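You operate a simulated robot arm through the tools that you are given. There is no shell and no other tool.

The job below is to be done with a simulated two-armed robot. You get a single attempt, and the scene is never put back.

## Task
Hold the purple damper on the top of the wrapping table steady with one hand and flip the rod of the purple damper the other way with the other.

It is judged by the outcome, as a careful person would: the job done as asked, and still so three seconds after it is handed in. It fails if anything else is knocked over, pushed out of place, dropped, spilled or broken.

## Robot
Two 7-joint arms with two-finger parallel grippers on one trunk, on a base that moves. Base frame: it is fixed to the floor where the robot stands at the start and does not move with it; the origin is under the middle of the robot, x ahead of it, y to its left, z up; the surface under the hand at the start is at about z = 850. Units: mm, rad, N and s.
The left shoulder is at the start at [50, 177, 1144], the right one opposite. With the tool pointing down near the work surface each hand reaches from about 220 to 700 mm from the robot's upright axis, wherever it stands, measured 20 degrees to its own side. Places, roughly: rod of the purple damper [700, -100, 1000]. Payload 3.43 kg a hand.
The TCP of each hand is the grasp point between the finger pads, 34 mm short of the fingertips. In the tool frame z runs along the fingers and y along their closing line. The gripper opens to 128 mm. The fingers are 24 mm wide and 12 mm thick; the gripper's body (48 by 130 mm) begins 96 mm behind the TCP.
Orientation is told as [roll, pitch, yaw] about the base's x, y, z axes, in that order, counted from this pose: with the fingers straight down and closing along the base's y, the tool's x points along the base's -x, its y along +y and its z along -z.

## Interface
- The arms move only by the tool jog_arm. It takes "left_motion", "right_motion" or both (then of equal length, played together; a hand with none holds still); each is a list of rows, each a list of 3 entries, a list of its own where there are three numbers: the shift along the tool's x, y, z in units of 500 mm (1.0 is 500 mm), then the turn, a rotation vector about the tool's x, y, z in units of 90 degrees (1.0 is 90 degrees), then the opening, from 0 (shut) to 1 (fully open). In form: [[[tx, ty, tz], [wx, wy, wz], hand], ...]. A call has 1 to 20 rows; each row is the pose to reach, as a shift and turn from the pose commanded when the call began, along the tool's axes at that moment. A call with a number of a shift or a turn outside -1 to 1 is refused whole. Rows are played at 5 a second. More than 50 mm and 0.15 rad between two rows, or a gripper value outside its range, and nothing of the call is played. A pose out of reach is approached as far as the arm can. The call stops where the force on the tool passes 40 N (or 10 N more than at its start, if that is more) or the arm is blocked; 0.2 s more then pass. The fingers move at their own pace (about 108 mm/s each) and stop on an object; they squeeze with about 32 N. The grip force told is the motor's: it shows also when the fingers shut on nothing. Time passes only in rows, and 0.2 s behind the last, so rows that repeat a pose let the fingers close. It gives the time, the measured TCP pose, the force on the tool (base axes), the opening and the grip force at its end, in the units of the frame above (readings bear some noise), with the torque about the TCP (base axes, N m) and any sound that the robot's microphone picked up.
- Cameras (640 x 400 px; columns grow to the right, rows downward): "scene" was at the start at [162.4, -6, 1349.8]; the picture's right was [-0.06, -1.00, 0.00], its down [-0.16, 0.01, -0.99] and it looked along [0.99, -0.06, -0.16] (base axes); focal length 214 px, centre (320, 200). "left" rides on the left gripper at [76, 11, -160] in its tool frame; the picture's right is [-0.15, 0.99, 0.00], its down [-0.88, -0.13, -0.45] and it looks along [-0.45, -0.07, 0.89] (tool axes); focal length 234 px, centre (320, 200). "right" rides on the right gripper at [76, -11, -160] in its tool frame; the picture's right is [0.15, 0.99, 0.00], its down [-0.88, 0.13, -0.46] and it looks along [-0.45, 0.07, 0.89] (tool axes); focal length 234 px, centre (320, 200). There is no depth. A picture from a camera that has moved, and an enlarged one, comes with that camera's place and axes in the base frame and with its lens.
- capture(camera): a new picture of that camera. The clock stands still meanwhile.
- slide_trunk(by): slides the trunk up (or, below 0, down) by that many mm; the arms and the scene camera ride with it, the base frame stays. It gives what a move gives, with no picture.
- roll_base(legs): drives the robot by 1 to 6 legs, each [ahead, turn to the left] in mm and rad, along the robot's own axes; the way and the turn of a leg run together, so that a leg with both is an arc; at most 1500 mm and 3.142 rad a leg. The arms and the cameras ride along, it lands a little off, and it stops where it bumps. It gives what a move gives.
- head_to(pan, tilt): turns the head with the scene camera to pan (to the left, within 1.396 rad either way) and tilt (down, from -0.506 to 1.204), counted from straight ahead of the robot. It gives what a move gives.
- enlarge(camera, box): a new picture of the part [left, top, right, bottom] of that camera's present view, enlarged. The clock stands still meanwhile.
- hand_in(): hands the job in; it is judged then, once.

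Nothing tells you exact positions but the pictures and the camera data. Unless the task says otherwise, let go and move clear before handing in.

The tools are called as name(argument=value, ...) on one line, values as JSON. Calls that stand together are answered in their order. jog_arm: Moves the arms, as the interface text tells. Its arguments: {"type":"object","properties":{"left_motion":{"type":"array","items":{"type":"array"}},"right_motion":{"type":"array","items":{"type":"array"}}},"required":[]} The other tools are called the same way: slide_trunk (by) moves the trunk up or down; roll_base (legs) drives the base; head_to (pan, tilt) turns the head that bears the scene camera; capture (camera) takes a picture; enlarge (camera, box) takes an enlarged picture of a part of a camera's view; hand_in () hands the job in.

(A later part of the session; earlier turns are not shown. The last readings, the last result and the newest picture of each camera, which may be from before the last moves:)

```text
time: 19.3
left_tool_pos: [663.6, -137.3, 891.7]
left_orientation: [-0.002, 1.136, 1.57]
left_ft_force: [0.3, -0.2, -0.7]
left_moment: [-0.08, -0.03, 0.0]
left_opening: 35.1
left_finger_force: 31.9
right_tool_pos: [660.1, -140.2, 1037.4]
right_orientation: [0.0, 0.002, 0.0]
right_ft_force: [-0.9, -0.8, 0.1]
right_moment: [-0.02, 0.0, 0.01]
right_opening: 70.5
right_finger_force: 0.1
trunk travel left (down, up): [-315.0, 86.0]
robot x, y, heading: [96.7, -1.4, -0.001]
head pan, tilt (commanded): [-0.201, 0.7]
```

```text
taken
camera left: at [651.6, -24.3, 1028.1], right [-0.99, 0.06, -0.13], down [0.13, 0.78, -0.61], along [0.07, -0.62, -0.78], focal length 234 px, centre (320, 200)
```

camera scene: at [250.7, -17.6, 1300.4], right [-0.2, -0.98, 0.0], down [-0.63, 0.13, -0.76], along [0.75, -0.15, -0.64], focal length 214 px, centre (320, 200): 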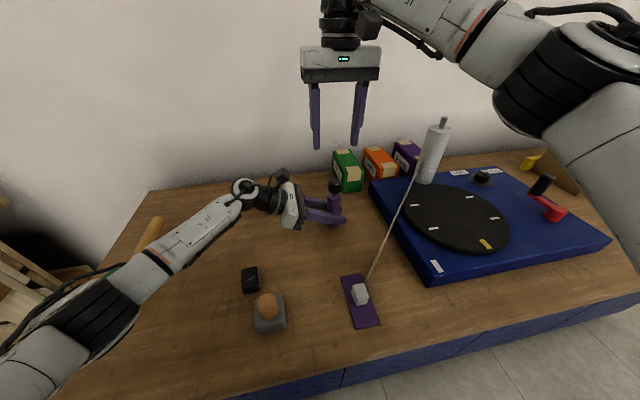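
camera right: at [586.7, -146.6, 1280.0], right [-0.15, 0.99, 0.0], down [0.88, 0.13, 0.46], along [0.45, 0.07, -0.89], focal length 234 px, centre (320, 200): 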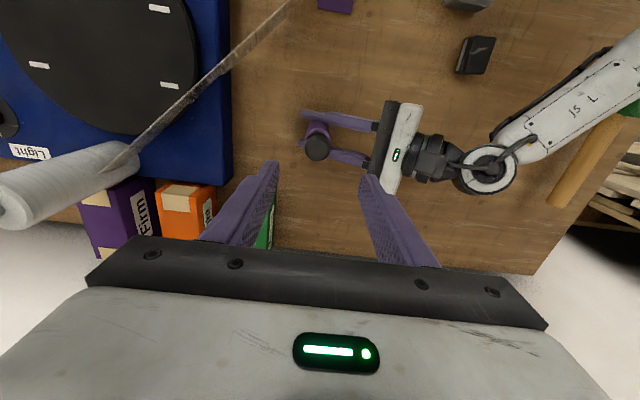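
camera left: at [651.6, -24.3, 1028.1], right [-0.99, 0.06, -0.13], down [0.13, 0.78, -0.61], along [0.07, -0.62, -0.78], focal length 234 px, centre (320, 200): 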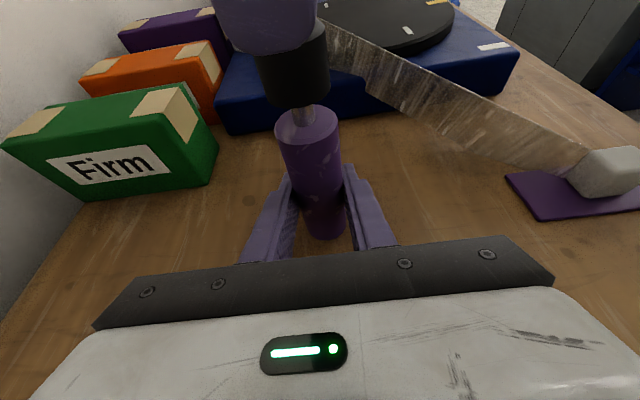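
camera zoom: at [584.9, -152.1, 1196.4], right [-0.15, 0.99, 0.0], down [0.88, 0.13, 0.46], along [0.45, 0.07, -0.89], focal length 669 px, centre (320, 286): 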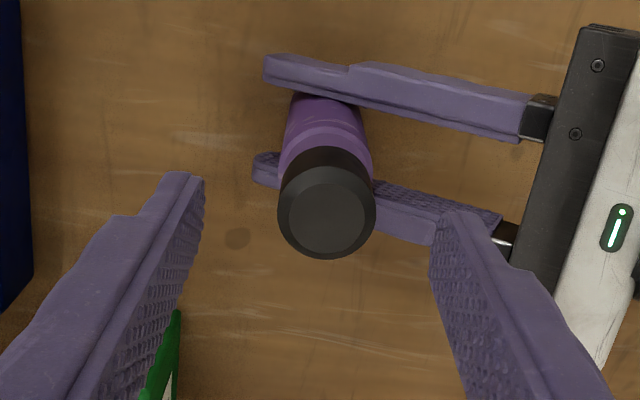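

The knob is about 2 mm off the right hand's midline; I'll correct that and lower the open fingers around the knob, tips staying above the body top.

jog_arm(right_motion=[[[0.0015, 0.0019, 0.018], [0, 0, 0], 0.5], [[0.003, 0.0038, 0.036], [0, 0, 0], 0.42], [[0.003, 0.0038, 0.053], [0, 0, 0], 0.4], [[0.003, 0.0038, 0.053], [0, 0, 0], 0.4]])

enlarge(camera="right", box=[250, 120, 390, 260])

enlarge(camera="left", box=[200, 0, 400, 160])

enlarge(camera="scene", box=[270, 140, 390, 240])

```text
time: 20.3
left_tool_pos: [661.4, -137.4, 891.9]
left_orientation: [-0.002, 1.136, 1.567]
left_ft_force: [-0.3, -0.6, -0.1]
left_moment: [-0.04, 0.04, -0.03]
left_opening: 35.0
left_finger_force: 32.1
right_tool_pos: [659.3, -138.4, 1011.5]
right_orientation: [-0.001, -0.001, -0.002]
right_ft_force: [0.4, 0.3, 1.7]
right_moment: [-0.01, -0.02, 0.0]
right_opening: 51.2
right_finger_force: 0.1
trunk travel left (down, up): [-315.0, 86.0]
robot x, y, heading: [97.2, 2.1, -0.001]
head pan, tilt (commanded): [-0.201, 0.7]
```

```text
2.86 times, centred on (320, 190) of right
camera zoom: at [583.5, -150.5, 1171.0], right [-0.15, 0.99, 0.0], down [0.88, 0.13, 0.46], along [0.45, 0.07, -0.89], focal length 669 px, centre (320, 229)
```

zoom: 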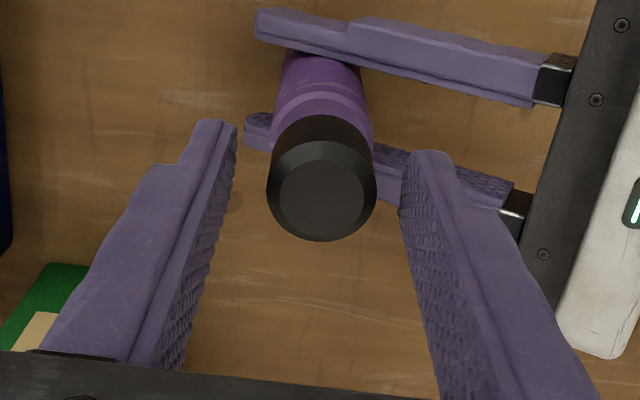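

```text
2.50 times, centred on (300, 80) of left
camera zoom: at [651.6, -24.2, 1028.1], right [-0.99, 0.06, -0.13], down [0.13, 0.78, -0.61], along [0.07, -0.62, -0.78], focal length 585 px, centre (370, 500)
```

zoom: 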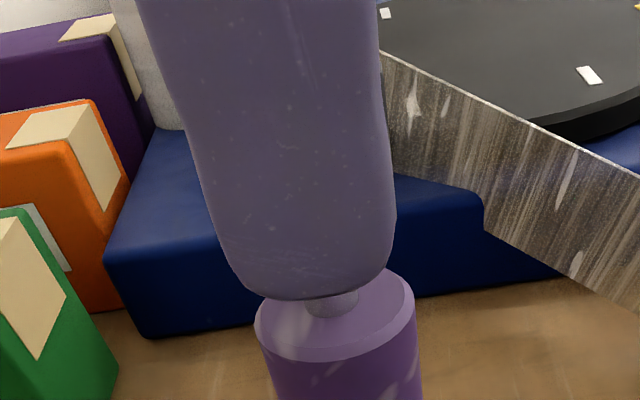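

```text
4.00 times, centred on (330, 190) of scene
camera zoom: at [250.7, -17.8, 1300.4], right [-0.2, -0.98, 0.0], down [-0.63, 0.13, -0.76], along [0.75, -0.15, -0.64], focal length 858 px, centre (280, 240)
```

zoom: 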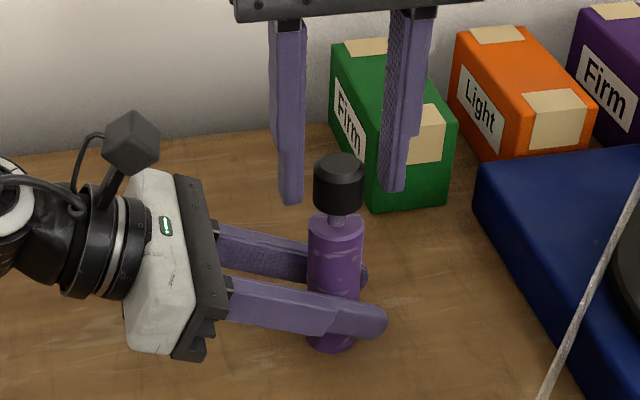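

The fingers straddle the knob with tips just at its lower edge and clear of the body. I'll correct 1.2 mm and close on the knob.

jog_arm(right_motion=[[[0, 0.0012, 0], [0, 0, 0], 0.35], [[0, 0.0024, 0], [0, 0, 0], 0.3], [[0, 0.0024, 0], [0, 0, 0], 0.2], [[0, 0.0024, 0], [0, 0, 0], 0.1], [[0, 0.0024, 0], [0, 0, 0], 0.1]])

enlarge(camera="left", box=[200, 0, 400, 250])

enlarge(camera="scene", box=[270, 140, 390, 240])

```text
time: 21.5
left_tool_pos: [661.7, -138.5, 892.3]
left_orientation: [-0.002, 1.137, 1.569]
left_ft_force: [-0.7, 0.7, 0.3]
left_moment: [0.29, 0.01, -0.09]
left_opening: 35.0
left_finger_force: 32.6
right_tool_pos: [660.0, -138.5, 1011.7]
right_orientation: [0.0, 0.0, 0.001]
right_ft_force: [0.5, 0.4, -0.7]
right_moment: [-0.27, -0.07, 0.08]
right_opening: 30.5
right_finger_force: 32.0
trunk travel left (down, up): [-315.0, 86.0]
robot x, y, heading: [93.3, -0.6, -0.002]
head pan, tilt (commanded): [-0.201, 0.7]
```

```text
1.60 times, centred on (300, 125) of left
camera zoom: at [651.6, -24.2, 1028.1], right [-0.99, 0.06, -0.13], down [0.13, 0.78, -0.61], along [0.07, -0.62, -0.78], focal length 375 px, centre (352, 320)
```

zoom: 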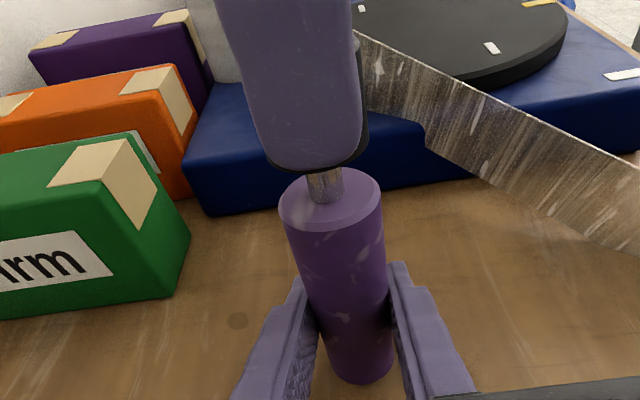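

```text
4.00 times, centred on (330, 190) of scene
camera zoom: at [250.7, -17.8, 1300.4], right [-0.2, -0.98, 0.0], down [-0.63, 0.13, -0.76], along [0.75, -0.15, -0.64], focal length 858 px, centre (280, 240)
```

zoom: 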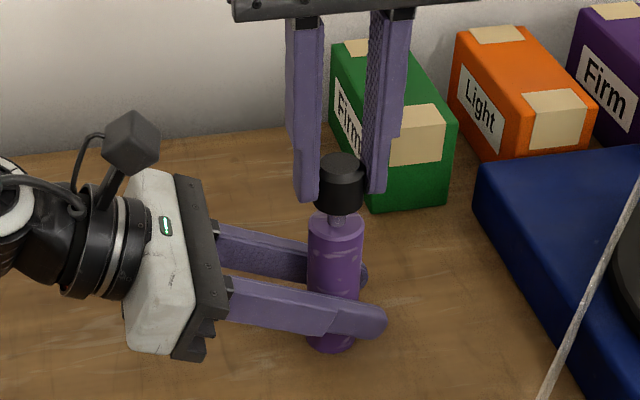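

Both grips are firm (body 35 mm, knob 30.5 mm). Now a gentle test push of the rod by 3 mm to see which way it can travel.

jog_arm(right_motion=[[[0, 0, 0.002], [0, 0, 0], 0.1], [[0, 0, 0.004], [0, 0, 0], 0.1], [[0, 0, 0.006], [0, 0, 0], 0.1], [[0, 0, 0.006], [0, 0, 0], 0.1]])

enlarge(camera="left", box=[200, 0, 400, 250])

```text
time: 22.5
left_tool_pos: [662.1, -136.4, 892.0]
left_orientation: [-0.003, 1.134, 1.568]
left_ft_force: [4.8, -3.5, -3.9]
left_moment: [0.11, -0.36, -0.13]
left_opening: 34.8
left_finger_force: 31.7
right_tool_pos: [658.5, -138.9, 1011.9]
right_orientation: [0.001, -0.003, 0.001]
right_ft_force: [1.5, -0.2, 18.6]
right_moment: [-0.3, 0.26, 0.21]
right_opening: 30.3
right_finger_force: 32.1
trunk travel left (down, up): [-315.0, 86.0]
robot x, y, heading: [96.4, 2.2, 0.001]
head pan, tilt (commanded): [-0.201, 0.7]
```

```text
1.60 times, centred on (300, 125) of left
camera zoom: at [651.2, -24.2, 1028.2], right [-0.99, 0.06, -0.13], down [0.13, 0.79, -0.61], along [0.07, -0.62, -0.78], focal length 375 px, centre (352, 320)
```

zoom: 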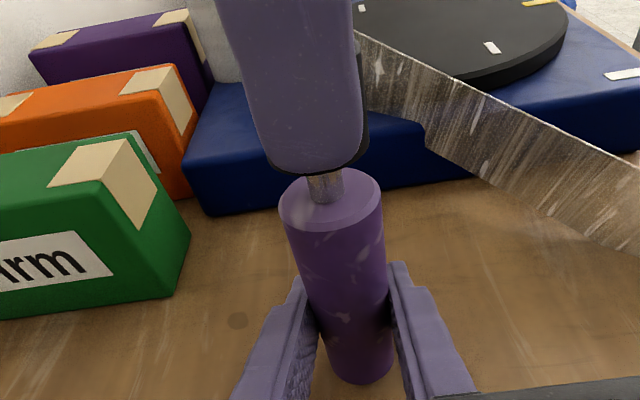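

jog_arm(right_motion=[[[0, 0, 0], [0, 0, 0], 0.1], [[0, 0, 0], [0, 0, 0], 0.1], [[0, 0, 0], [0, 0, 0], 0.1], [[0, 0, 0], [0, 0, 0], 0.1], [[0, 0, 0], [0, 0, 0], 0.1], [[0, 0, 0], [0, 0, 0], 0.1], [[0, 0, 0], [0, 0, 0], 0.1], [[0, 0, 0], [0, 0, 0], 0.1]])

enlarge(camera="left", box=[250, 40, 350, 150])

```text
time: 24.3
left_tool_pos: [662.2, -137.0, 891.6]
left_orientation: [-0.002, 1.134, 1.569]
left_ft_force: [5.2, -4.0, -7.7]
left_moment: [0.34, -0.09, -0.07]
left_opening: 35.1
left_finger_force: 31.8
right_tool_pos: [658.5, -137.0, 1010.1]
right_orientation: [0.001, -0.001, 0.001]
right_ft_force: [0.4, 2.5, 22.1]
right_moment: [-0.15, -0.02, 0.13]
right_opening: 30.6
right_finger_force: 32.5
trunk travel left (down, up): [-315.0, 86.0]
robot x, y, heading: [93.5, 1.3, 0.003]
head pan, tilt (commanded): [-0.201, 0.7]
```

```text
3.64 times, centred on (300, 95) of left
camera zoom: at [651.0, -24.0, 1028.2], right [-0.99, 0.06, -0.13], down [0.13, 0.78, -0.61], along [0.07, -0.62, -0.78], focal length 852 px, centre (393, 582)
```

zoom: 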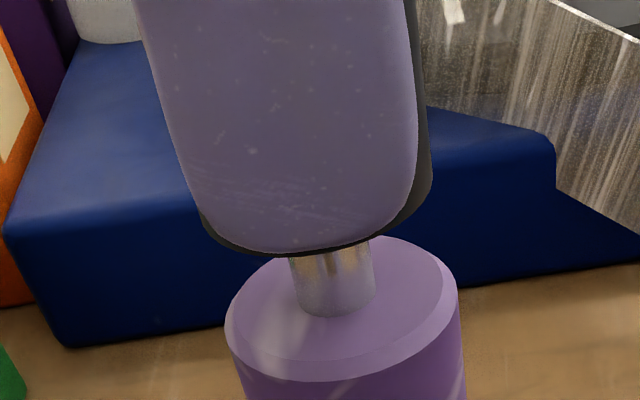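

Pushing gives a steady 20 N with no travel, so the rod seems to be at its inner stop. I'll relieve that and try a gentle pull instead.

jog_arm(right_motion=[[[0, 0, -0.002], [0, 0, 0], 0.1], [[0, 0, -0.004], [0, 0, 0], 0.1], [[0, 0, -0.006], [0, 0, 0], 0.1], [[0, 0, -0.008], [0, 0, 0], 0.1], [[0, 0, -0.01], [0, 0, 0], 0.1], [[0, 0, -0.01], [0, 0, 0], 0.1]])

enlarge(camera="left", box=[250, 40, 350, 150])

```text
time: 25.7
left_tool_pos: [661.2, -138.3, 893.2]
left_orientation: [-0.004, 1.138, 1.566]
left_ft_force: [1.4, 0.2, 0.4]
left_moment: [0.26, 0.66, -0.16]
left_opening: 35.0
left_finger_force: 31.9
right_tool_pos: [661.3, -137.9, 1013.3]
right_orientation: [0.0, 0.002, -0.003]
right_ft_force: [-0.8, 0.1, -0.6]
right_moment: [-0.27, -0.51, 0.15]
right_opening: 30.8
right_finger_force: 32.1
trunk travel left (down, up): [-315.0, 86.0]
robot x, y, heading: [95.3, -0.2, -0.003]
head pan, tilt (commanded): [-0.201, 0.7]
```

```text
3.64 times, centred on (300, 95) of left
camera zoom: at [651.6, -24.5, 1029.3], right [-0.99, 0.06, -0.13], down [0.13, 0.78, -0.61], along [0.07, -0.62, -0.78], focal length 852 px, centre (393, 582)
```

zoom: 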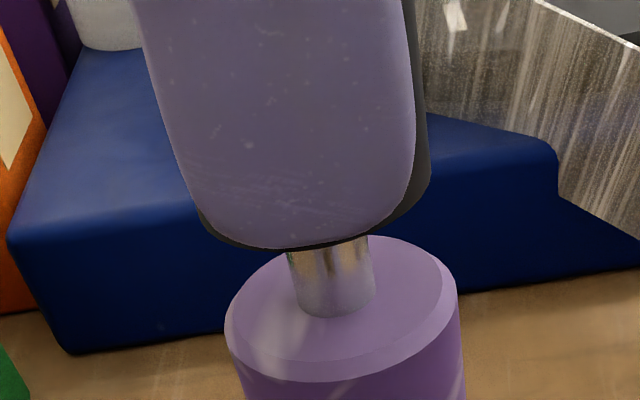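

jog_arm(right_motion=[[[0, 0, -0.002], [0, 0, 0], 0.1], [[0, 0, -0.004], [0, 0, 0], 0.1], [[0, 0, -0.006], [0, 0, 0], 0.1], [[0, 0, -0.006], [0, 0, 0], 0.1], [[0, 0, -0.006], [0, 0, 0], 0.1]])

enlarge(camera="left", box=[250, 40, 350, 150])

```text
time: 26.9
left_tool_pos: [661.3, -137.3, 893.0]
left_orientation: [-0.003, 1.137, 1.566]
left_ft_force: [2.7, -0.6, 4.3]
left_moment: [0.44, -0.24, -0.08]
left_opening: 35.1
left_finger_force: 32.1
right_tool_pos: [660.8, -137.6, 1017.8]
right_orientation: [0.002, 0.003, 0.001]
right_ft_force: [-2.2, 0.5, -3.3]
right_moment: [-0.15, 0.61, 0.05]
right_opening: 30.1
right_finger_force: 32.0
trunk travel left (down, up): [-315.0, 86.0]
robot x, y, heading: [98.4, -2.2, 0.001]
head pan, tilt (commanded): [-0.201, 0.7]
```

```text
3.64 times, centred on (300, 95) of left
camera zoom: at [651.8, -24.1, 1028.2], right [-0.99, 0.06, -0.13], down [0.13, 0.78, -0.61], along [0.07, -0.62, -0.78], focal length 852 px, centre (393, 582)
```

zoom: 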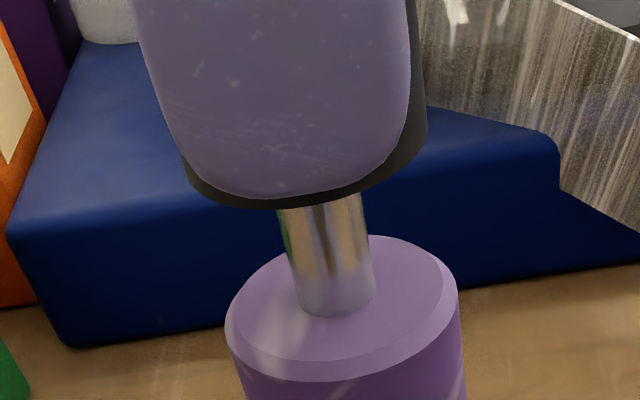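

The rod is now sliding out with only a few newtons of drag while the body stays put. I'll keep pulling slowly.

jog_arm(right_motion=[[[0, 0, -0.002], [0, 0, 0], 0.1], [[0, 0, -0.004], [0, 0, 0], 0.1], [[0, 0, -0.006], [0, 0, 0], 0.1], [[0, 0, -0.008], [0, 0, 0], 0.1], [[0, 0, -0.01], [0, 0, 0], 0.1], [[0, 0, -0.012], [0, 0, 0], 0.1], [[0, 0, -0.014], [0, 0, 0], 0.1], [[0, 0, -0.016], [0, 0, 0], 0.1], [[0, 0, -0.018], [0, 0, 0], 0.1], [[0, 0, -0.02], [0, 0, 0], 0.1], [[0, 0, -0.02], [0, 0, 0], 0.1]])

enlarge(camera="left", box=[250, 20, 350, 150])

```text
time: 29.3
left_tool_pos: [661.3, -137.2, 891.8]
left_orientation: [-0.001, 1.137, 1.57]
left_ft_force: [2.3, 2.7, 2.9]
left_moment: [-0.57, 0.37, -0.11]
left_opening: 35.0
left_finger_force: 32.2
right_tool_pos: [661.2, -137.1, 1029.1]
right_orientation: [0.001, -0.002, -0.003]
right_ft_force: [-2.2, -2.6, -2.4]
right_moment: [0.1, -0.04, 0.11]
right_opening: 30.1
right_finger_force: 32.4
trunk travel left (down, up): [-315.0, 86.0]
robot x, y, heading: [95.3, -3.5, -0.006]
head pan, tilt (commanded): [-0.201, 0.7]
```

```text
3.08 times, centred on (300, 85) of left
camera zoom: at [651.7, -24.2, 1028.1], right [-0.99, 0.06, -0.13], down [0.13, 0.78, -0.61], along [0.07, -0.62, -0.78], focal length 720 px, centre (382, 554)
```

zoom: 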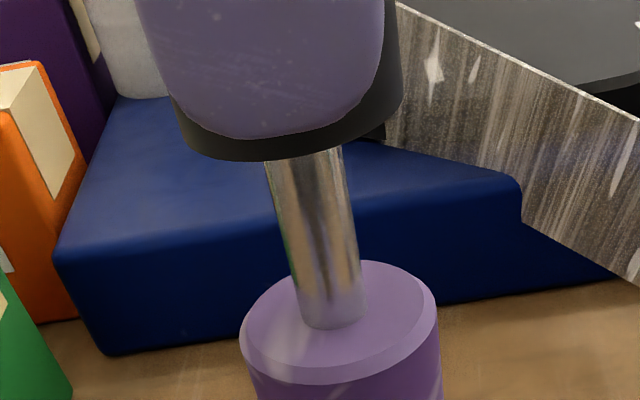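

jog_arm(right_motion=[[[0, 0, -0.002], [0, 0, 0], 0.1], [[0, 0, -0.004], [0, 0, 0], 0.1], [[0, 0, -0.006], [0, 0, 0], 0.1], [[0, 0, -0.008], [0, 0, 0], 0.1], [[0, 0, -0.01], [0, 0, 0], 0.1], [[0, 0, -0.012], [0, 0, 0], 0.1], [[0, 0, -0.014], [0, 0, 0], 0.1], [[0, 0, -0.016], [0, 0, 0], 0.1], [[0, 0, -0.018], [0, 0, 0], 0.1], [[0, 0, -0.02], [0, 0, 0], 0.1], [[0, 0, -0.02], [0, 0, 0], 0.1]])

enlarge(camera="left", box=[250, 0, 350, 150])

enlarge(camera="scene", box=[270, 140, 390, 240])

```text
time: 31.7
left_tool_pos: [662.6, -136.8, 891.7]
left_orientation: [-0.002, 1.135, 1.569]
left_ft_force: [1.6, 7.8, 2.6]
left_moment: [-0.5, 0.09, -0.08]
left_opening: 34.8
left_finger_force: 32.0
right_tool_pos: [660.2, -136.5, 1036.7]
right_orientation: [-0.001, 0.0, 0.0]
right_ft_force: [-2.5, -6.6, -3.6]
right_moment: [-0.52, 0.26, 0.08]
right_opening: 30.1
right_finger_force: 31.7
trunk travel left (down, up): [-315.0, 86.0]
robot x, y, heading: [97.3, -2.6, 0.001]
head pan, tilt (commanded): [-0.201, 0.7]
```

```text
2.67 times, centred on (300, 75) of left
camera zoom: at [651.8, -24.1, 1028.1], right [-0.99, 0.06, -0.13], down [0.13, 0.78, -0.61], along [0.07, -0.62, -0.78], focal length 624 px, centre (373, 533)
```

zoom: 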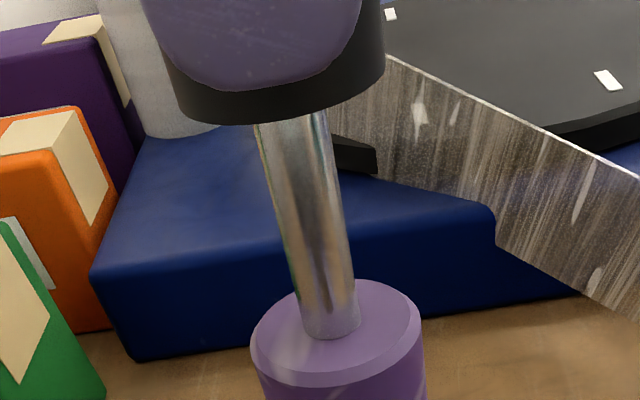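

```text
4.00 times, centred on (330, 190) of scene
camera zoom: at [250.8, -17.8, 1300.3], right [-0.2, -0.98, 0.0], down [-0.63, 0.13, -0.76], along [0.75, -0.15, -0.64], focal length 858 px, centre (280, 240)
```

zoom: 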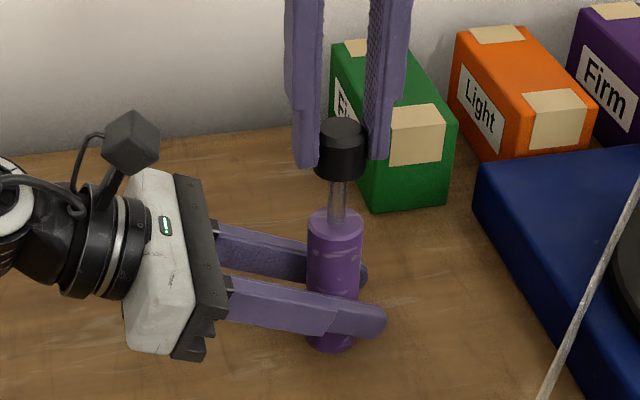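

The rod is out by about 22 mm, but the fingers are slowly slipping up on the knob. I'll open the right hand, re-centre and take a deeper grip.

jog_arm(right_motion=[[[0, 0, 0], [0, 0, 0], 0.3], [[0, 0, 0], [0, 0, 0], 0.4], [[0, 0, 0], [0, 0, 0], 0.4]])

enlarge(camera="right", box=[250, 120, 390, 260])

enlarge(camera="left", box=[250, 0, 350, 150])

enlarge(camera="scene", box=[270, 140, 390, 240])

```text
time: 32.5
left_tool_pos: [661.5, -138.0, 890.4]
left_orientation: [-0.001, 1.137, 1.568]
left_ft_force: [-0.7, -1.2, 0.2]
left_moment: [0.01, 0.04, -0.01]
left_opening: 35.2
left_finger_force: 32.2
right_tool_pos: [661.1, -136.8, 1037.5]
right_orientation: [0.0, 0.0, 0.0]
right_ft_force: [0.1, -0.6, -0.1]
right_moment: [0.02, 0.01, 0.0]
right_opening: 51.1
right_finger_force: 0.1
trunk travel left (down, up): [-315.0, 86.0]
robot x, y, heading: [92.6, -0.7, -0.004]
head pan, tilt (commanded): [-0.201, 0.7]
```

```text
2.86 times, centred on (320, 190) of right
camera zoom: at [584.3, -148.7, 1196.5], right [-0.15, 0.99, 0.0], down [0.88, 0.13, 0.46], along [0.45, 0.07, -0.89], focal length 669 px, centre (320, 229)
```

zoom: 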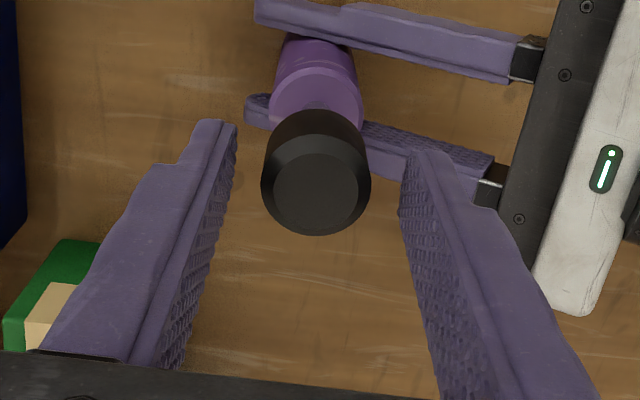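

```text
2.67 times, centred on (300, 75) of left
camera zoom: at [651.1, -24.7, 1028.0], right [-0.99, 0.06, -0.13], down [0.13, 0.78, -0.61], along [0.07, -0.62, -0.78], focal length 624 px, centre (373, 533)
```

zoom: 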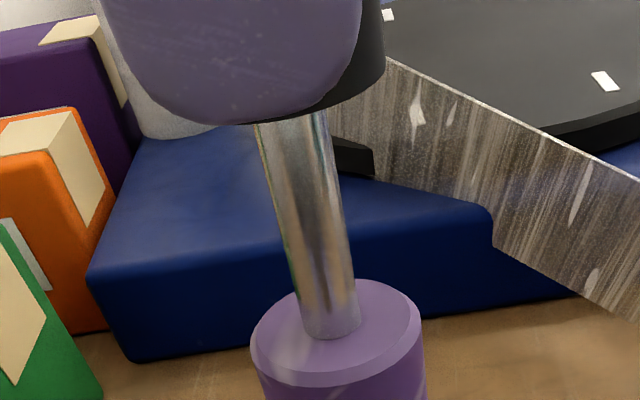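

```text
4.00 times, centred on (330, 190) of scene
camera zoom: at [250.4, -17.9, 1300.4], right [-0.2, -0.98, 0.0], down [-0.63, 0.13, -0.77], along [0.75, -0.15, -0.64], focal length 858 px, centre (280, 240)
```

zoom: 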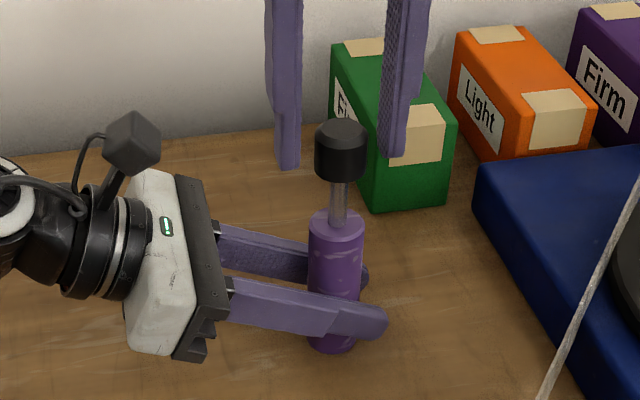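

The rod stays out when let go. I'll lower the right hand 13 mm and grip the knob fully, then pull on slowly toward the outer stop.

jog_arm(right_motion=[[[0, -0.001, 0.009], [0, 0, 0], 0.4], [[0, -0.001, 0.018], [0, 0, 0], 0.4], [[0, -0.001, 0.026], [0, 0, 0], 0.4], [[0, -0.001, 0.026], [0, 0, 0], 0.3], [[0, -0.001, 0.026], [0, 0, 0], 0.2], [[0, -0.001, 0.026], [0, 0, 0], 0.1], [[0, -0.001, 0.026], [0, 0, 0], 0.05]])

enlarge(camera="left", box=[250, 0, 350, 150])

```text
time: 34.1
left_tool_pos: [662.0, -137.4, 892.0]
left_orientation: [0.001, 1.136, 1.569]
left_ft_force: [-1.1, -2.7, 0.1]
left_moment: [0.33, -0.01, -0.1]
left_opening: 34.9
left_finger_force: 32.1
right_tool_pos: [661.1, -139.0, 1024.2]
right_orientation: [0.0, 0.0, 0.0]
right_ft_force: [-0.1, 3.7, 0.1]
right_moment: [-0.01, 0.03, 0.14]
right_opening: 30.3
right_finger_force: 32.3
trunk travel left (down, up): [-315.0, 86.0]
robot x, y, heading: [95.4, 1.6, 0.001]
head pan, tilt (commanded): [-0.201, 0.7]
```

```text
2.67 times, centred on (300, 75) of left
camera zoom: at [651.6, -24.3, 1028.0], right [-0.99, 0.06, -0.13], down [0.13, 0.78, -0.61], along [0.07, -0.62, -0.78], focal length 624 px, centre (373, 533)
```

zoom: 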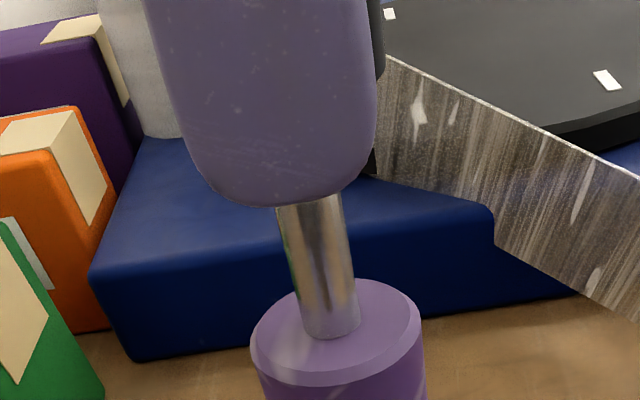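

jog_arm(right_motion=[[[0, 0.0005, -0.001], [0, 0, 0], 0.05], [[0, 0.0005, -0.002], [0, 0, 0], 0.05], [[0, 0.0005, -0.003], [0, 0, 0], 0.05], [[0, 0.0005, -0.004], [0, 0, 0], 0.05], [[0, 0.0005, -0.005], [0, 0, 0], 0.05], [[0, 0.0005, -0.006], [0, 0, 0], 0.05], [[0, 0.0005, -0.007], [0, 0, 0], 0.05], [[0, 0.0005, -0.008], [0, 0, 0], 0.05], [[0, 0.0005, -0.009], [0, 0, 0], 0.05], [[0, 0.0005, -0.01], [0, 0, 0], 0.05]])

enlarge(camera="left", box=[250, 0, 350, 150])

```text
time: 36.3
left_tool_pos: [661.6, -137.3, 892.6]
left_orientation: [-0.002, 1.135, 1.568]
left_ft_force: [-2.1, -2.6, 4.1]
left_moment: [0.27, -0.46, -0.12]
left_opening: 34.8
left_finger_force: 32.5
right_tool_pos: [660.6, -137.5, 1029.2]
right_orientation: [-0.001, -0.001, 0.0]
right_ft_force: [1.6, 0.6, -3.9]
right_moment: [0.0, 0.19, 0.09]
right_opening: 30.4
right_finger_force: 31.8
trunk travel left (down, up): [-315.0, 86.0]
robot x, y, heading: [93.2, -0.3, -0.004]
head pan, tilt (commanded): [-0.201, 0.7]
```

```text
2.67 times, centred on (300, 75) of left
camera zoom: at [651.5, -24.4, 1028.1], right [-0.99, 0.06, -0.13], down [0.13, 0.78, -0.61], along [0.07, -0.62, -0.78], focal length 624 px, centre (373, 533)
```

zoom: 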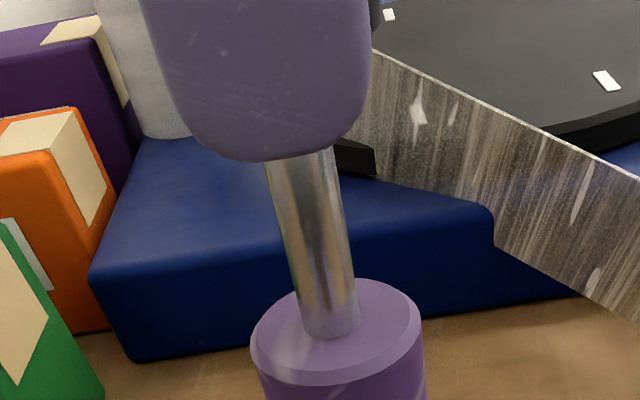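

jog_arm(right_motion=[[[0, 0, -0.0015], [0, 0, 0], 0.05], [[0, 0, -0.003], [0, 0, 0], 0.05], [[0, 0, -0.0045], [0, 0, 0], 0.05], [[0, 0, -0.006], [0, 0, 0], 0.05], [[0, 0, -0.0075], [0, 0, 0], 0.05], [[0, 0, -0.009], [0, 0, 0], 0.05], [[0, 0, -0.0105], [0, 0, 0], 0.05], [[0, 0, -0.012], [0, 0, 0], 0.05], [[0, 0, -0.0135], [0, 0, 0], 0.05], [[0, 0, -0.015], [0, 0, 0], 0.05], [[0, 0, -0.0165], [0, 0, 0], 0.05], [[0, 0, -0.018], [0, 0, 0], 0.05], [[0, 0, -0.0195], [0, 0, 0], 0.05], [[0, 0, -0.021], [0, 0, 0], 0.05]])

enlarge(camera="left", box=[250, 0, 350, 150])

enlarge(camera="scene", box=[270, 120, 390, 240])

```text
time: 39.3
left_tool_pos: [661.9, -136.4, 892.2]
left_orientation: [-0.001, 1.136, 1.567]
left_ft_force: [-3.8, -0.1, 4.3]
left_moment: [-0.04, -0.5, -0.11]
left_opening: 34.8
left_finger_force: 31.4
right_tool_pos: [660.5, -138.5, 1040.5]
right_orientation: [0.0, -0.001, -0.002]
right_ft_force: [4.2, 0.9, -3.7]
right_moment: [0.11, -0.01, 0.12]
right_opening: 30.8
right_finger_force: 31.7
trunk travel left (down, up): [-315.0, 86.0]
robot x, y, heading: [96.9, 0.1, -0.0]
head pan, tilt (commanded): [-0.201, 0.7]
```

```text
2.67 times, centred on (300, 75) of left
camera zoom: at [651.5, -24.3, 1028.1], right [-0.99, 0.06, -0.13], down [0.13, 0.78, -0.61], along [0.07, -0.62, -0.78], focal length 624 px, centre (373, 533)
```

zoom: 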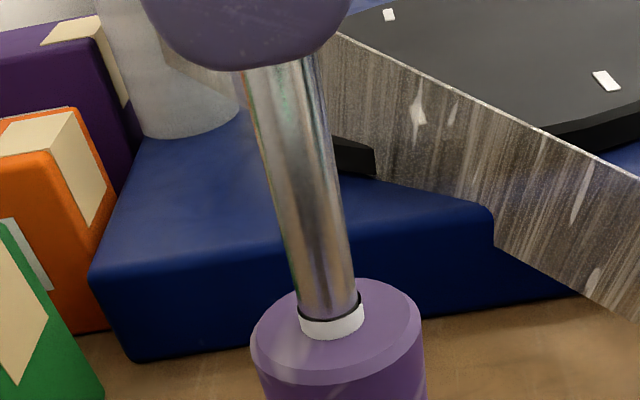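

```text
3.33 times, centred on (330, 180) of scene
camera zoom: at [250.8, -17.8, 1300.3], right [-0.2, -0.98, 0.0], down [-0.63, 0.13, -0.76], along [0.75, -0.15, -0.64], focal length 715 px, centre (287, 267)
```

zoom: 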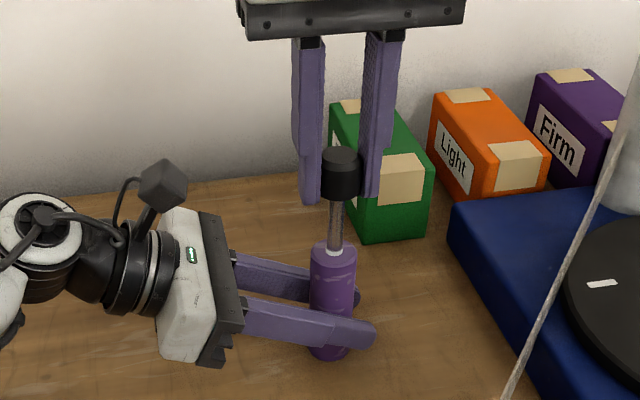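

A white band on the rod has just come into view at the body's top. I'll keep pulling in small steps and watch the force for the outer stop.

jog_arm(right_motion=[[[0, 0, -0.0015], [0, 0, 0], 0.05], [[0, 0, -0.003], [0, 0, 0], 0.05], [[0, 0, -0.0045], [0, 0, 0], 0.05], [[0, 0, -0.006], [0, 0, 0], 0.05], [[0, 0, -0.0075], [0, 0, 0], 0.05], [[0, 0, -0.009], [0, 0, 0], 0.05], [[0, 0, -0.01], [0, 0, 0], 0.05]])

enlarge(camera="left", box=[250, 0, 350, 150])

```text
time: 40.9
left_tool_pos: [660.6, -137.6, 893.1]
left_orientation: [-0.002, 1.137, 1.571]
left_ft_force: [-4.0, 2.7, 3.2]
left_moment: [-0.43, -0.51, -0.22]
left_opening: 34.9
left_finger_force: 31.9
right_tool_pos: [661.1, -138.0, 1044.0]
right_orientation: [0.001, 0.001, -0.001]
right_ft_force: [4.2, -2.6, -3.1]
right_moment: [-0.02, -0.08, 0.19]
right_opening: 30.8
right_finger_force: 32.2
trunk travel left (down, up): [-315.0, 86.0]
robot x, y, heading: [96.3, -0.3, -0.002]
head pan, tilt (commanded): [-0.201, 0.7]
```

```text
2.67 times, centred on (300, 75) of left
camera zoom: at [651.8, -24.1, 1028.1], right [-0.99, 0.06, -0.13], down [0.13, 0.78, -0.61], along [0.07, -0.62, -0.78], focal length 624 px, centre (373, 533)
```

zoom: 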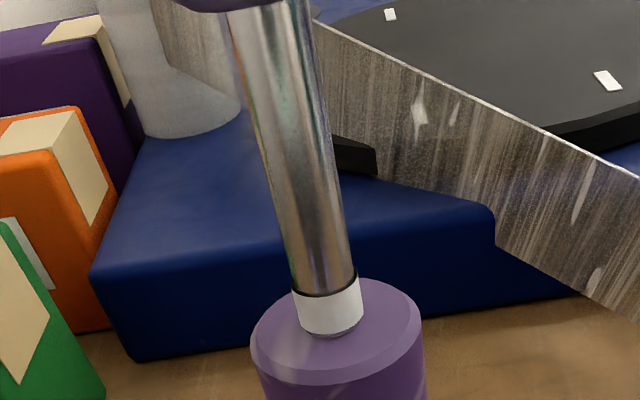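

enlarge(camera="left", box=[280, 90, 330, 150])

jog_arm(right_motion=[[[0, 0, -0.001], [0, 0, 0], 0.05], [[0, 0, -0.002], [0, 0, 0], 0.05], [[0, 0, -0.003], [0, 0, 0], 0.05], [[0, 0, -0.004], [0, 0, 0], 0.05], [[0, 0, -0.005], [0, 0, 0], 0.05], [[0, 0, -0.006], [0, 0, 0], 0.05]])

enlarge(camera="left", box=[250, 0, 350, 150])

```text
6.67 times, centred on (305, 120) of left
camera zoom: at [651.8, -24.1, 1028.1], right [-0.99, 0.06, -0.13], down [0.13, 0.78, -0.61], along [0.07, -0.62, -0.78], focal length 1561 px, centre (420, 733)
```

zoom: 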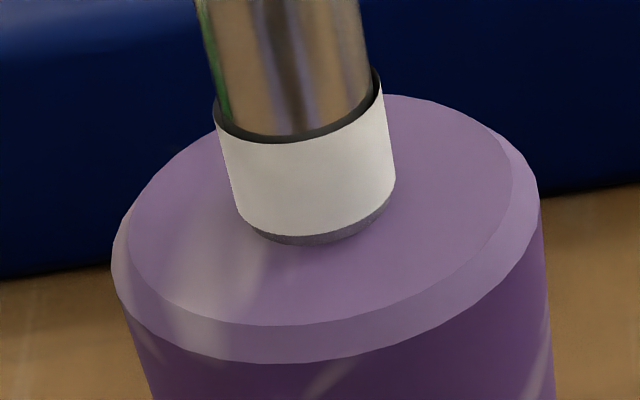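

```text
time: 42.3
left_tool_pos: [661.5, -138.2, 892.0]
left_orientation: [-0.002, 1.136, 1.57]
left_ft_force: [-3.8, 5.6, 3.2]
left_moment: [-0.66, -0.53, -0.19]
left_opening: 35.1
left_finger_force: 32.1
right_tool_pos: [660.6, -138.6, 1046.8]
right_orientation: [-0.001, 0.002, -0.002]
right_ft_force: [3.9, -4.7, -3.4]
right_moment: [-0.11, -0.07, 0.22]
right_opening: 30.6
right_finger_force: 31.8
trunk travel left (down, up): [-315.0, 86.0]
robot x, y, heading: [100.1, -0.5, -0.005]
head pan, tilt (commanded): [-0.201, 0.7]
```

```text
2.67 times, centred on (300, 75) of left
camera zoom: at [651.7, -24.2, 1028.1], right [-0.99, 0.06, -0.13], down [0.13, 0.78, -0.61], along [0.07, -0.62, -0.78], focal length 624 px, centre (373, 533)
```

zoom: 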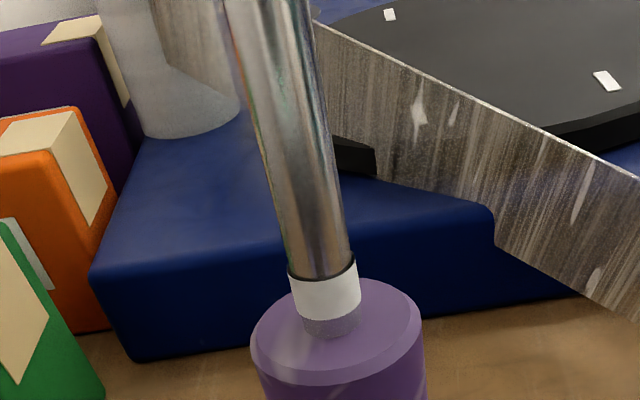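

jog_arm(right_motion=[[[-0.0006, -0.0007, 0], [0, 0, 0], 0.05], [[-0.0012, -0.0014, -0.001], [0, 0, 0], 0.05], [[-0.0012, -0.0014, -0.002], [0, 0, 0], 0.05], [[-0.0012, -0.0014, -0.003], [0, 0, 0], 0.05], [[-0.0012, -0.0014, -0.004], [0, 0, 0], 0.05], [[-0.0012, -0.0014, -0.005], [0, 0, 0], 0.05], [[-0.0012, -0.0014, -0.006], [0, 0, 0], 0.05], [[-0.0012, -0.0014, -0.007], [0, 0, 0], 0.05], [[-0.0012, -0.0014, -0.008], [0, 0, 0], 0.05], [[-0.0012, -0.0014, -0.009], [0, 0, 0], 0.05], [[-0.0012, -0.0014, -0.01], [0, 0, 0], 0.05]])

enlarge(camera="left", box=[250, 0, 350, 150])

enlarge(camera="scene", box=[270, 120, 390, 240])

```text
time: 44.7
left_tool_pos: [660.6, -138.0, 892.0]
left_orientation: [-0.001, 1.135, 1.572]
left_ft_force: [4.2, -2.5, 2.3]
left_moment: [0.21, 0.09, -0.05]
left_opening: 34.9
left_finger_force: 32.3
right_tool_pos: [659.2, -137.3, 1052.0]
right_orientation: [0.001, 0.001, 0.0]
right_ft_force: [-3.7, 2.7, -2.7]
right_moment: [0.18, 0.44, 0.08]
right_opening: 30.6
right_finger_force: 32.1
trunk travel left (down, up): [-315.0, 86.0]
robot x, y, heading: [98.4, -1.4, -0.002]
head pan, tilt (commanded): [-0.201, 0.7]
```

```text
2.67 times, centred on (300, 75) of left
camera zoom: at [651.7, -24.5, 1028.2], right [-0.99, 0.06, -0.13], down [0.13, 0.78, -0.61], along [0.07, -0.62, -0.78], focal length 624 px, centre (373, 533)
```

zoom: 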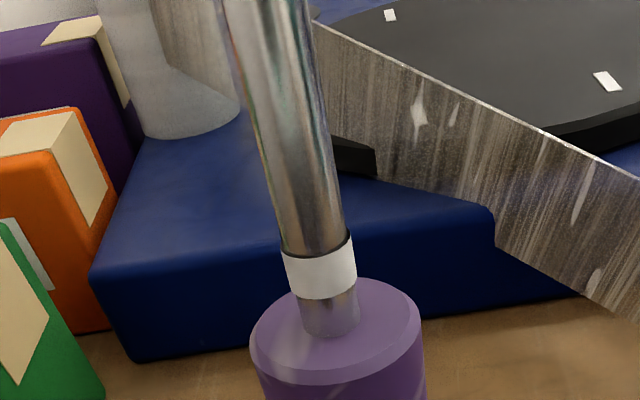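

```text
3.33 times, centred on (330, 180) of scene
camera zoom: at [250.8, -17.8, 1300.3], right [-0.2, -0.98, 0.0], down [-0.63, 0.13, -0.76], along [0.75, -0.15, -0.64], focal length 715 px, centre (287, 267)
```

zoom: 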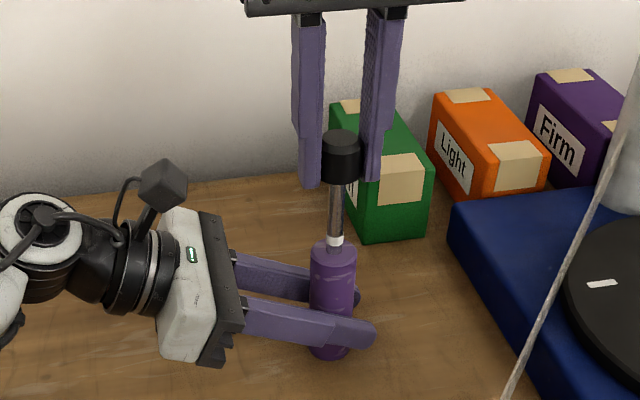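

jog_arm(right_motion=[[[-0.0003, 0.0003, -0.0015], [0, 0, 0], 0.05], [[-0.0005, 0.0006, -0.003], [0, 0, 0], 0.05], [[-0.0005, 0.0006, -0.0045], [0, 0, 0], 0.05], [[-0.0005, 0.0006, -0.006], [0, 0, 0], 0.05], [[-0.0005, 0.0006, -0.0075], [0, 0, 0], 0.05], [[-0.0005, 0.0006, -0.009], [0, 0, 0], 0.05], [[-0.0005, 0.0006, -0.0105], [0, 0, 0], 0.05], [[-0.0005, 0.0006, -0.012], [0, 0, 0], 0.05]])

enlarge(camera="left", box=[250, 0, 350, 150])

```text
time: 46.5
left_tool_pos: [660.8, -136.7, 891.8]
left_orientation: [-0.002, 1.136, 1.567]
left_ft_force: [4.9, -3.3, 3.7]
left_moment: [0.36, 0.29, -0.1]
left_opening: 35.0
left_finger_force: 31.9
right_tool_pos: [661.0, -138.7, 1059.3]
right_orientation: [-0.001, 0.0, 0.0]
right_ft_force: [-5.2, 3.1, -3.4]
right_moment: [0.11, 0.56, 0.15]
right_opening: 30.8
right_finger_force: 31.6
trunk travel left (down, up): [-315.0, 86.0]
robot x, y, heading: [97.1, 2.1, -0.001]
head pan, tilt (commanded): [-0.201, 0.7]
```

```text
2.67 times, centred on (300, 75) of left
camera zoom: at [651.6, -24.4, 1028.2], right [-0.99, 0.06, -0.13], down [0.13, 0.78, -0.61], along [0.07, -0.62, -0.78], focal length 624 px, centre (373, 533)
```

zoom: 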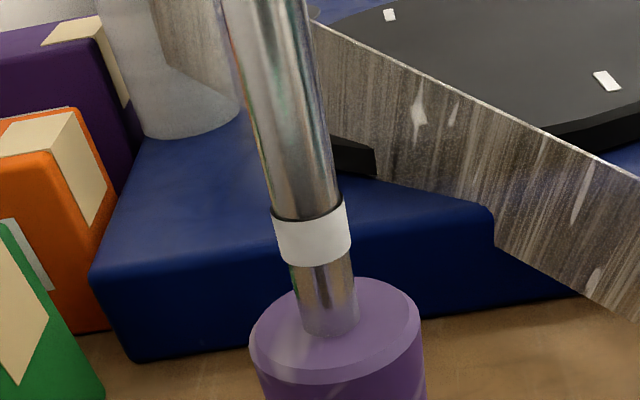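

jog_arm(right_motion=[[[0.0003, 0.0003, -0.0015], [0, 0, 0], 0.05], [[0.0006, 0.0005, -0.003], [0, 0, 0], 0.05], [[0.0008, 0.0005, -0.0045], [0, 0, 0], 0.05], [[0.0008, 0.0005, -0.006], [0, 0, 0], 0.05], [[0.0008, 0.0005, -0.0075], [0, 0, 0], 0.05], [[0.0008, 0.0005, -0.009], [0, 0, 0], 0.05], [[0.0008, 0.0005, -0.0105], [0, 0, 0], 0.05], [[0.0008, 0.0005, -0.012], [0, 0, 0], 0.05]])

enlarge(camera="left", box=[250, 0, 350, 150])

enlarge(camera="scene", box=[270, 110, 390, 240])

```text
time: 48.3
left_tool_pos: [661.1, -139.0, 894.3]
left_orientation: [-0.006, 1.141, 1.565]
left_ft_force: [-1.3, -0.5, 21.6]
left_moment: [0.2, 0.19, -0.09]
left_opening: 35.3
left_finger_force: 31.8
right_tool_pos: [660.1, -137.4, 1065.2]
right_orientation: [-0.001, 0.003, -0.001]
right_ft_force: [1.1, 0.1, -24.8]
right_moment: [-0.02, -0.35, 0.08]
right_opening: 30.6
right_finger_force: 32.3
trunk travel left (down, up): [-315.0, 86.0]
robot x, y, heading: [100.1, -3.3, -0.002]
head pan, tilt (commanded): [-0.201, 0.7]
```

```text
2.67 times, centred on (300, 75) of left
camera zoom: at [651.7, -24.6, 1030.5], right [-0.99, 0.06, -0.14], down [0.13, 0.78, -0.61], along [0.07, -0.62, -0.78], focal length 624 px, centre (373, 533)
```

zoom: 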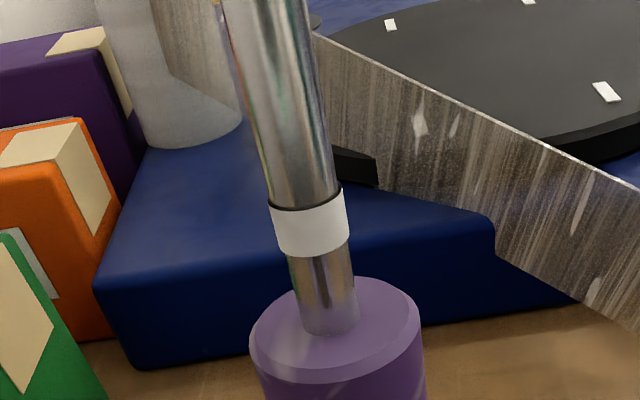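

```text
3.08 times, centred on (330, 175) of scene
camera zoom: at [250.8, -17.8, 1300.3], right [-0.2, -0.98, 0.0], down [-0.63, 0.13, -0.76], along [0.75, -0.15, -0.64], focal length 660 px, centre (289, 277)
```

zoom: 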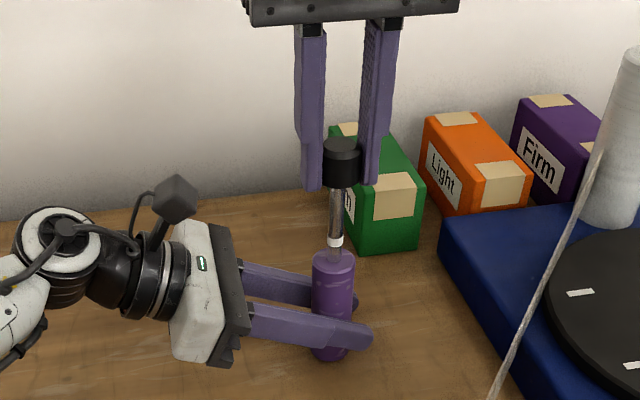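

The force has jumped to 25 N and the left hand is being lifted about 2 mm: the rod is at its outer stop. I'll ease back so the body sits on the table again.

jog_arm(right_motion=[[[0, 0, 0.0015], [0, 0, 0], 0.05], [[0, 0, 0.003], [0, 0, 0], 0.05], [[0, 0, 0.0045], [0, 0, 0], 0.05], [[0, 0, 0.005], [0, 0, 0], 0.05], [[0, 0, 0.005], [0, 0, 0], 0.05], [[0, 0, 0.005], [0, 0, 0], 0.05]])

enlarge(camera="left", box=[250, 0, 350, 150])

```text
time: 49.7
left_tool_pos: [662.0, -138.6, 892.1]
left_orientation: [0.0, 1.135, 1.57]
left_ft_force: [2.1, -0.6, 17.2]
left_moment: [0.1, 0.22, -0.14]
left_opening: 35.1
left_finger_force: 31.5
right_tool_pos: [660.4, -137.8, 1061.1]
right_orientation: [0.001, 0.001, 0.001]
right_ft_force: [-1.2, 0.7, -19.4]
right_moment: [0.08, 0.22, 0.12]
right_opening: 30.6
right_finger_force: 32.7
trunk travel left (down, up): [-315.0, 86.0]
robot x, y, heading: [99.6, -0.9, -0.007]
head pan, tilt (commanded): [-0.201, 0.7]
```

```text
2.67 times, centred on (300, 75) of left
camera zoom: at [652.0, -24.0, 1028.6], right [-0.99, 0.06, -0.13], down [0.13, 0.78, -0.61], along [0.07, -0.62, -0.78], focal length 624 px, centre (373, 533)
```

zoom: 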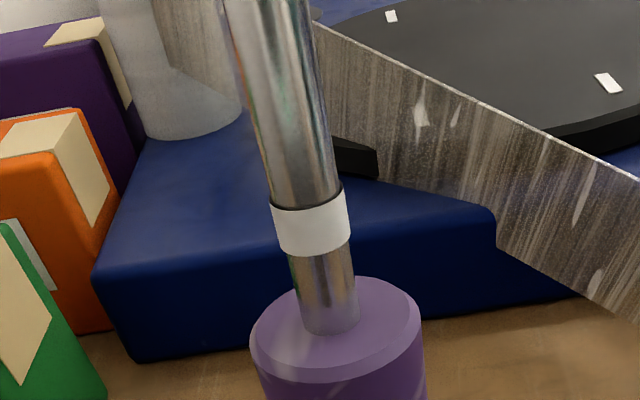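

jog_arm(right_motion=[[[0, 0, 0.001], [0, 0, 0], 0.05], [[0, 0, 0.002], [0, 0, 0], 0.05], [[0, 0, 0.003], [0, 0, 0], 0.05], [[0, 0, 0.003], [0, 0, 0], 0.05], [[0, 0, 0.003], [0, 0, 0], 0.05], [[0, 0, 0.003], [0, 0, 0], 0.05]])

enlarge(camera="left", box=[250, 0, 350, 150])

```text
time: 51.1
left_tool_pos: [662.1, -137.1, 891.3]
left_orientation: [0.003, 1.135, 1.573]
left_ft_force: [4.6, -1.0, 9.8]
left_moment: [-0.03, 0.36, -0.1]
left_opening: 34.7
left_finger_force: 31.2
right_tool_pos: [660.8, -137.3, 1061.8]
right_orientation: [0.001, 0.0, 0.001]
right_ft_force: [-4.6, 1.7, -13.5]
right_moment: [0.16, 0.52, 0.13]
right_opening: 30.6
right_finger_force: 32.3
trunk travel left (down, up): [-315.0, 86.0]
robot x, y, heading: [99.0, 2.3, -0.001]
head pan, tilt (commanded): [-0.201, 0.7]
```

```text
2.67 times, centred on (300, 75) of left
camera zoom: at [651.9, -24.0, 1027.8], right [-0.99, 0.06, -0.13], down [0.13, 0.78, -0.61], along [0.07, -0.62, -0.78], focal length 624 px, centre (373, 533)
```

zoom: 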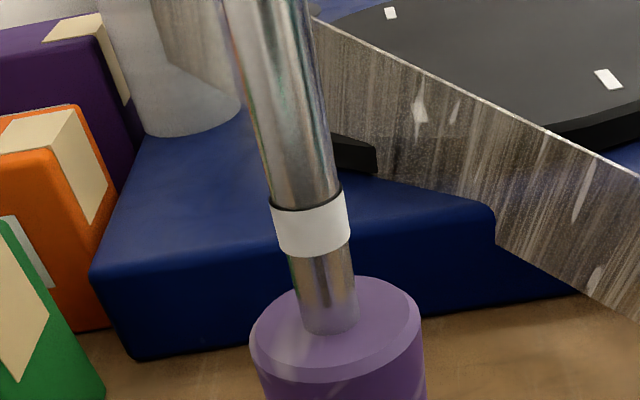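

jog_arm(right_motion=[[[0, 0, 0.001], [0, 0, 0], 0.05], [[0, 0, 0.002], [0, 0, 0], 0.05], [[0, 0, 0.002], [0, 0, 0], 0.05], [[0, 0, 0.002], [0, 0, 0], 0.05], [[0, 0, 0.002], [0, 0, 0], 0.05], [[0, 0, 0.002], [0, 0, 0], 0.05], [[0, 0, 0.002], [0, 0, 0], 0.05]])

enlarge(camera="left", box=[250, 0, 350, 150])

```text
time: 52.7
left_tool_pos: [661.9, -138.2, 891.1]
left_orientation: [0.002, 1.133, 1.573]
left_ft_force: [6.0, 0.2, 2.2]
left_moment: [-0.12, 0.53, -0.09]
left_opening: 35.2
left_finger_force: 32.7
right_tool_pos: [661.0, -138.9, 1060.8]
right_orientation: [0.0, 0.001, 0.0]
right_ft_force: [-5.1, 0.6, -2.5]
right_moment: [0.17, 0.34, 0.14]
right_opening: 30.7
right_finger_force: 31.8
trunk travel left (down, up): [-315.0, 86.0]
robot x, y, heading: [94.9, -0.3, -0.002]
head pan, tilt (commanded): [-0.201, 0.7]
```

```text
2.67 times, centred on (300, 75) of left
camera zoom: at [651.7, -24.1, 1027.6], right [-0.99, 0.06, -0.13], down [0.13, 0.79, -0.61], along [0.07, -0.62, -0.78], focal length 624 px, centre (373, 533)
```

zoom: 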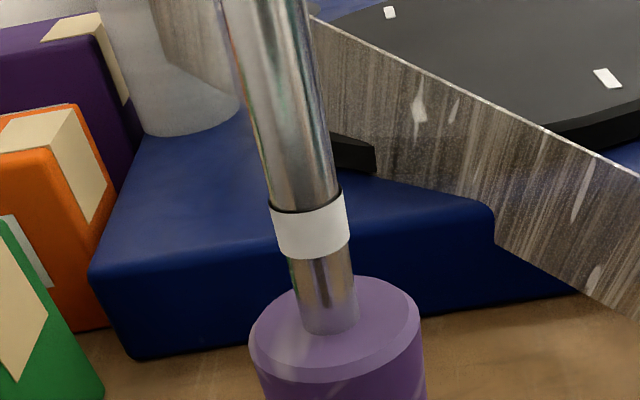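

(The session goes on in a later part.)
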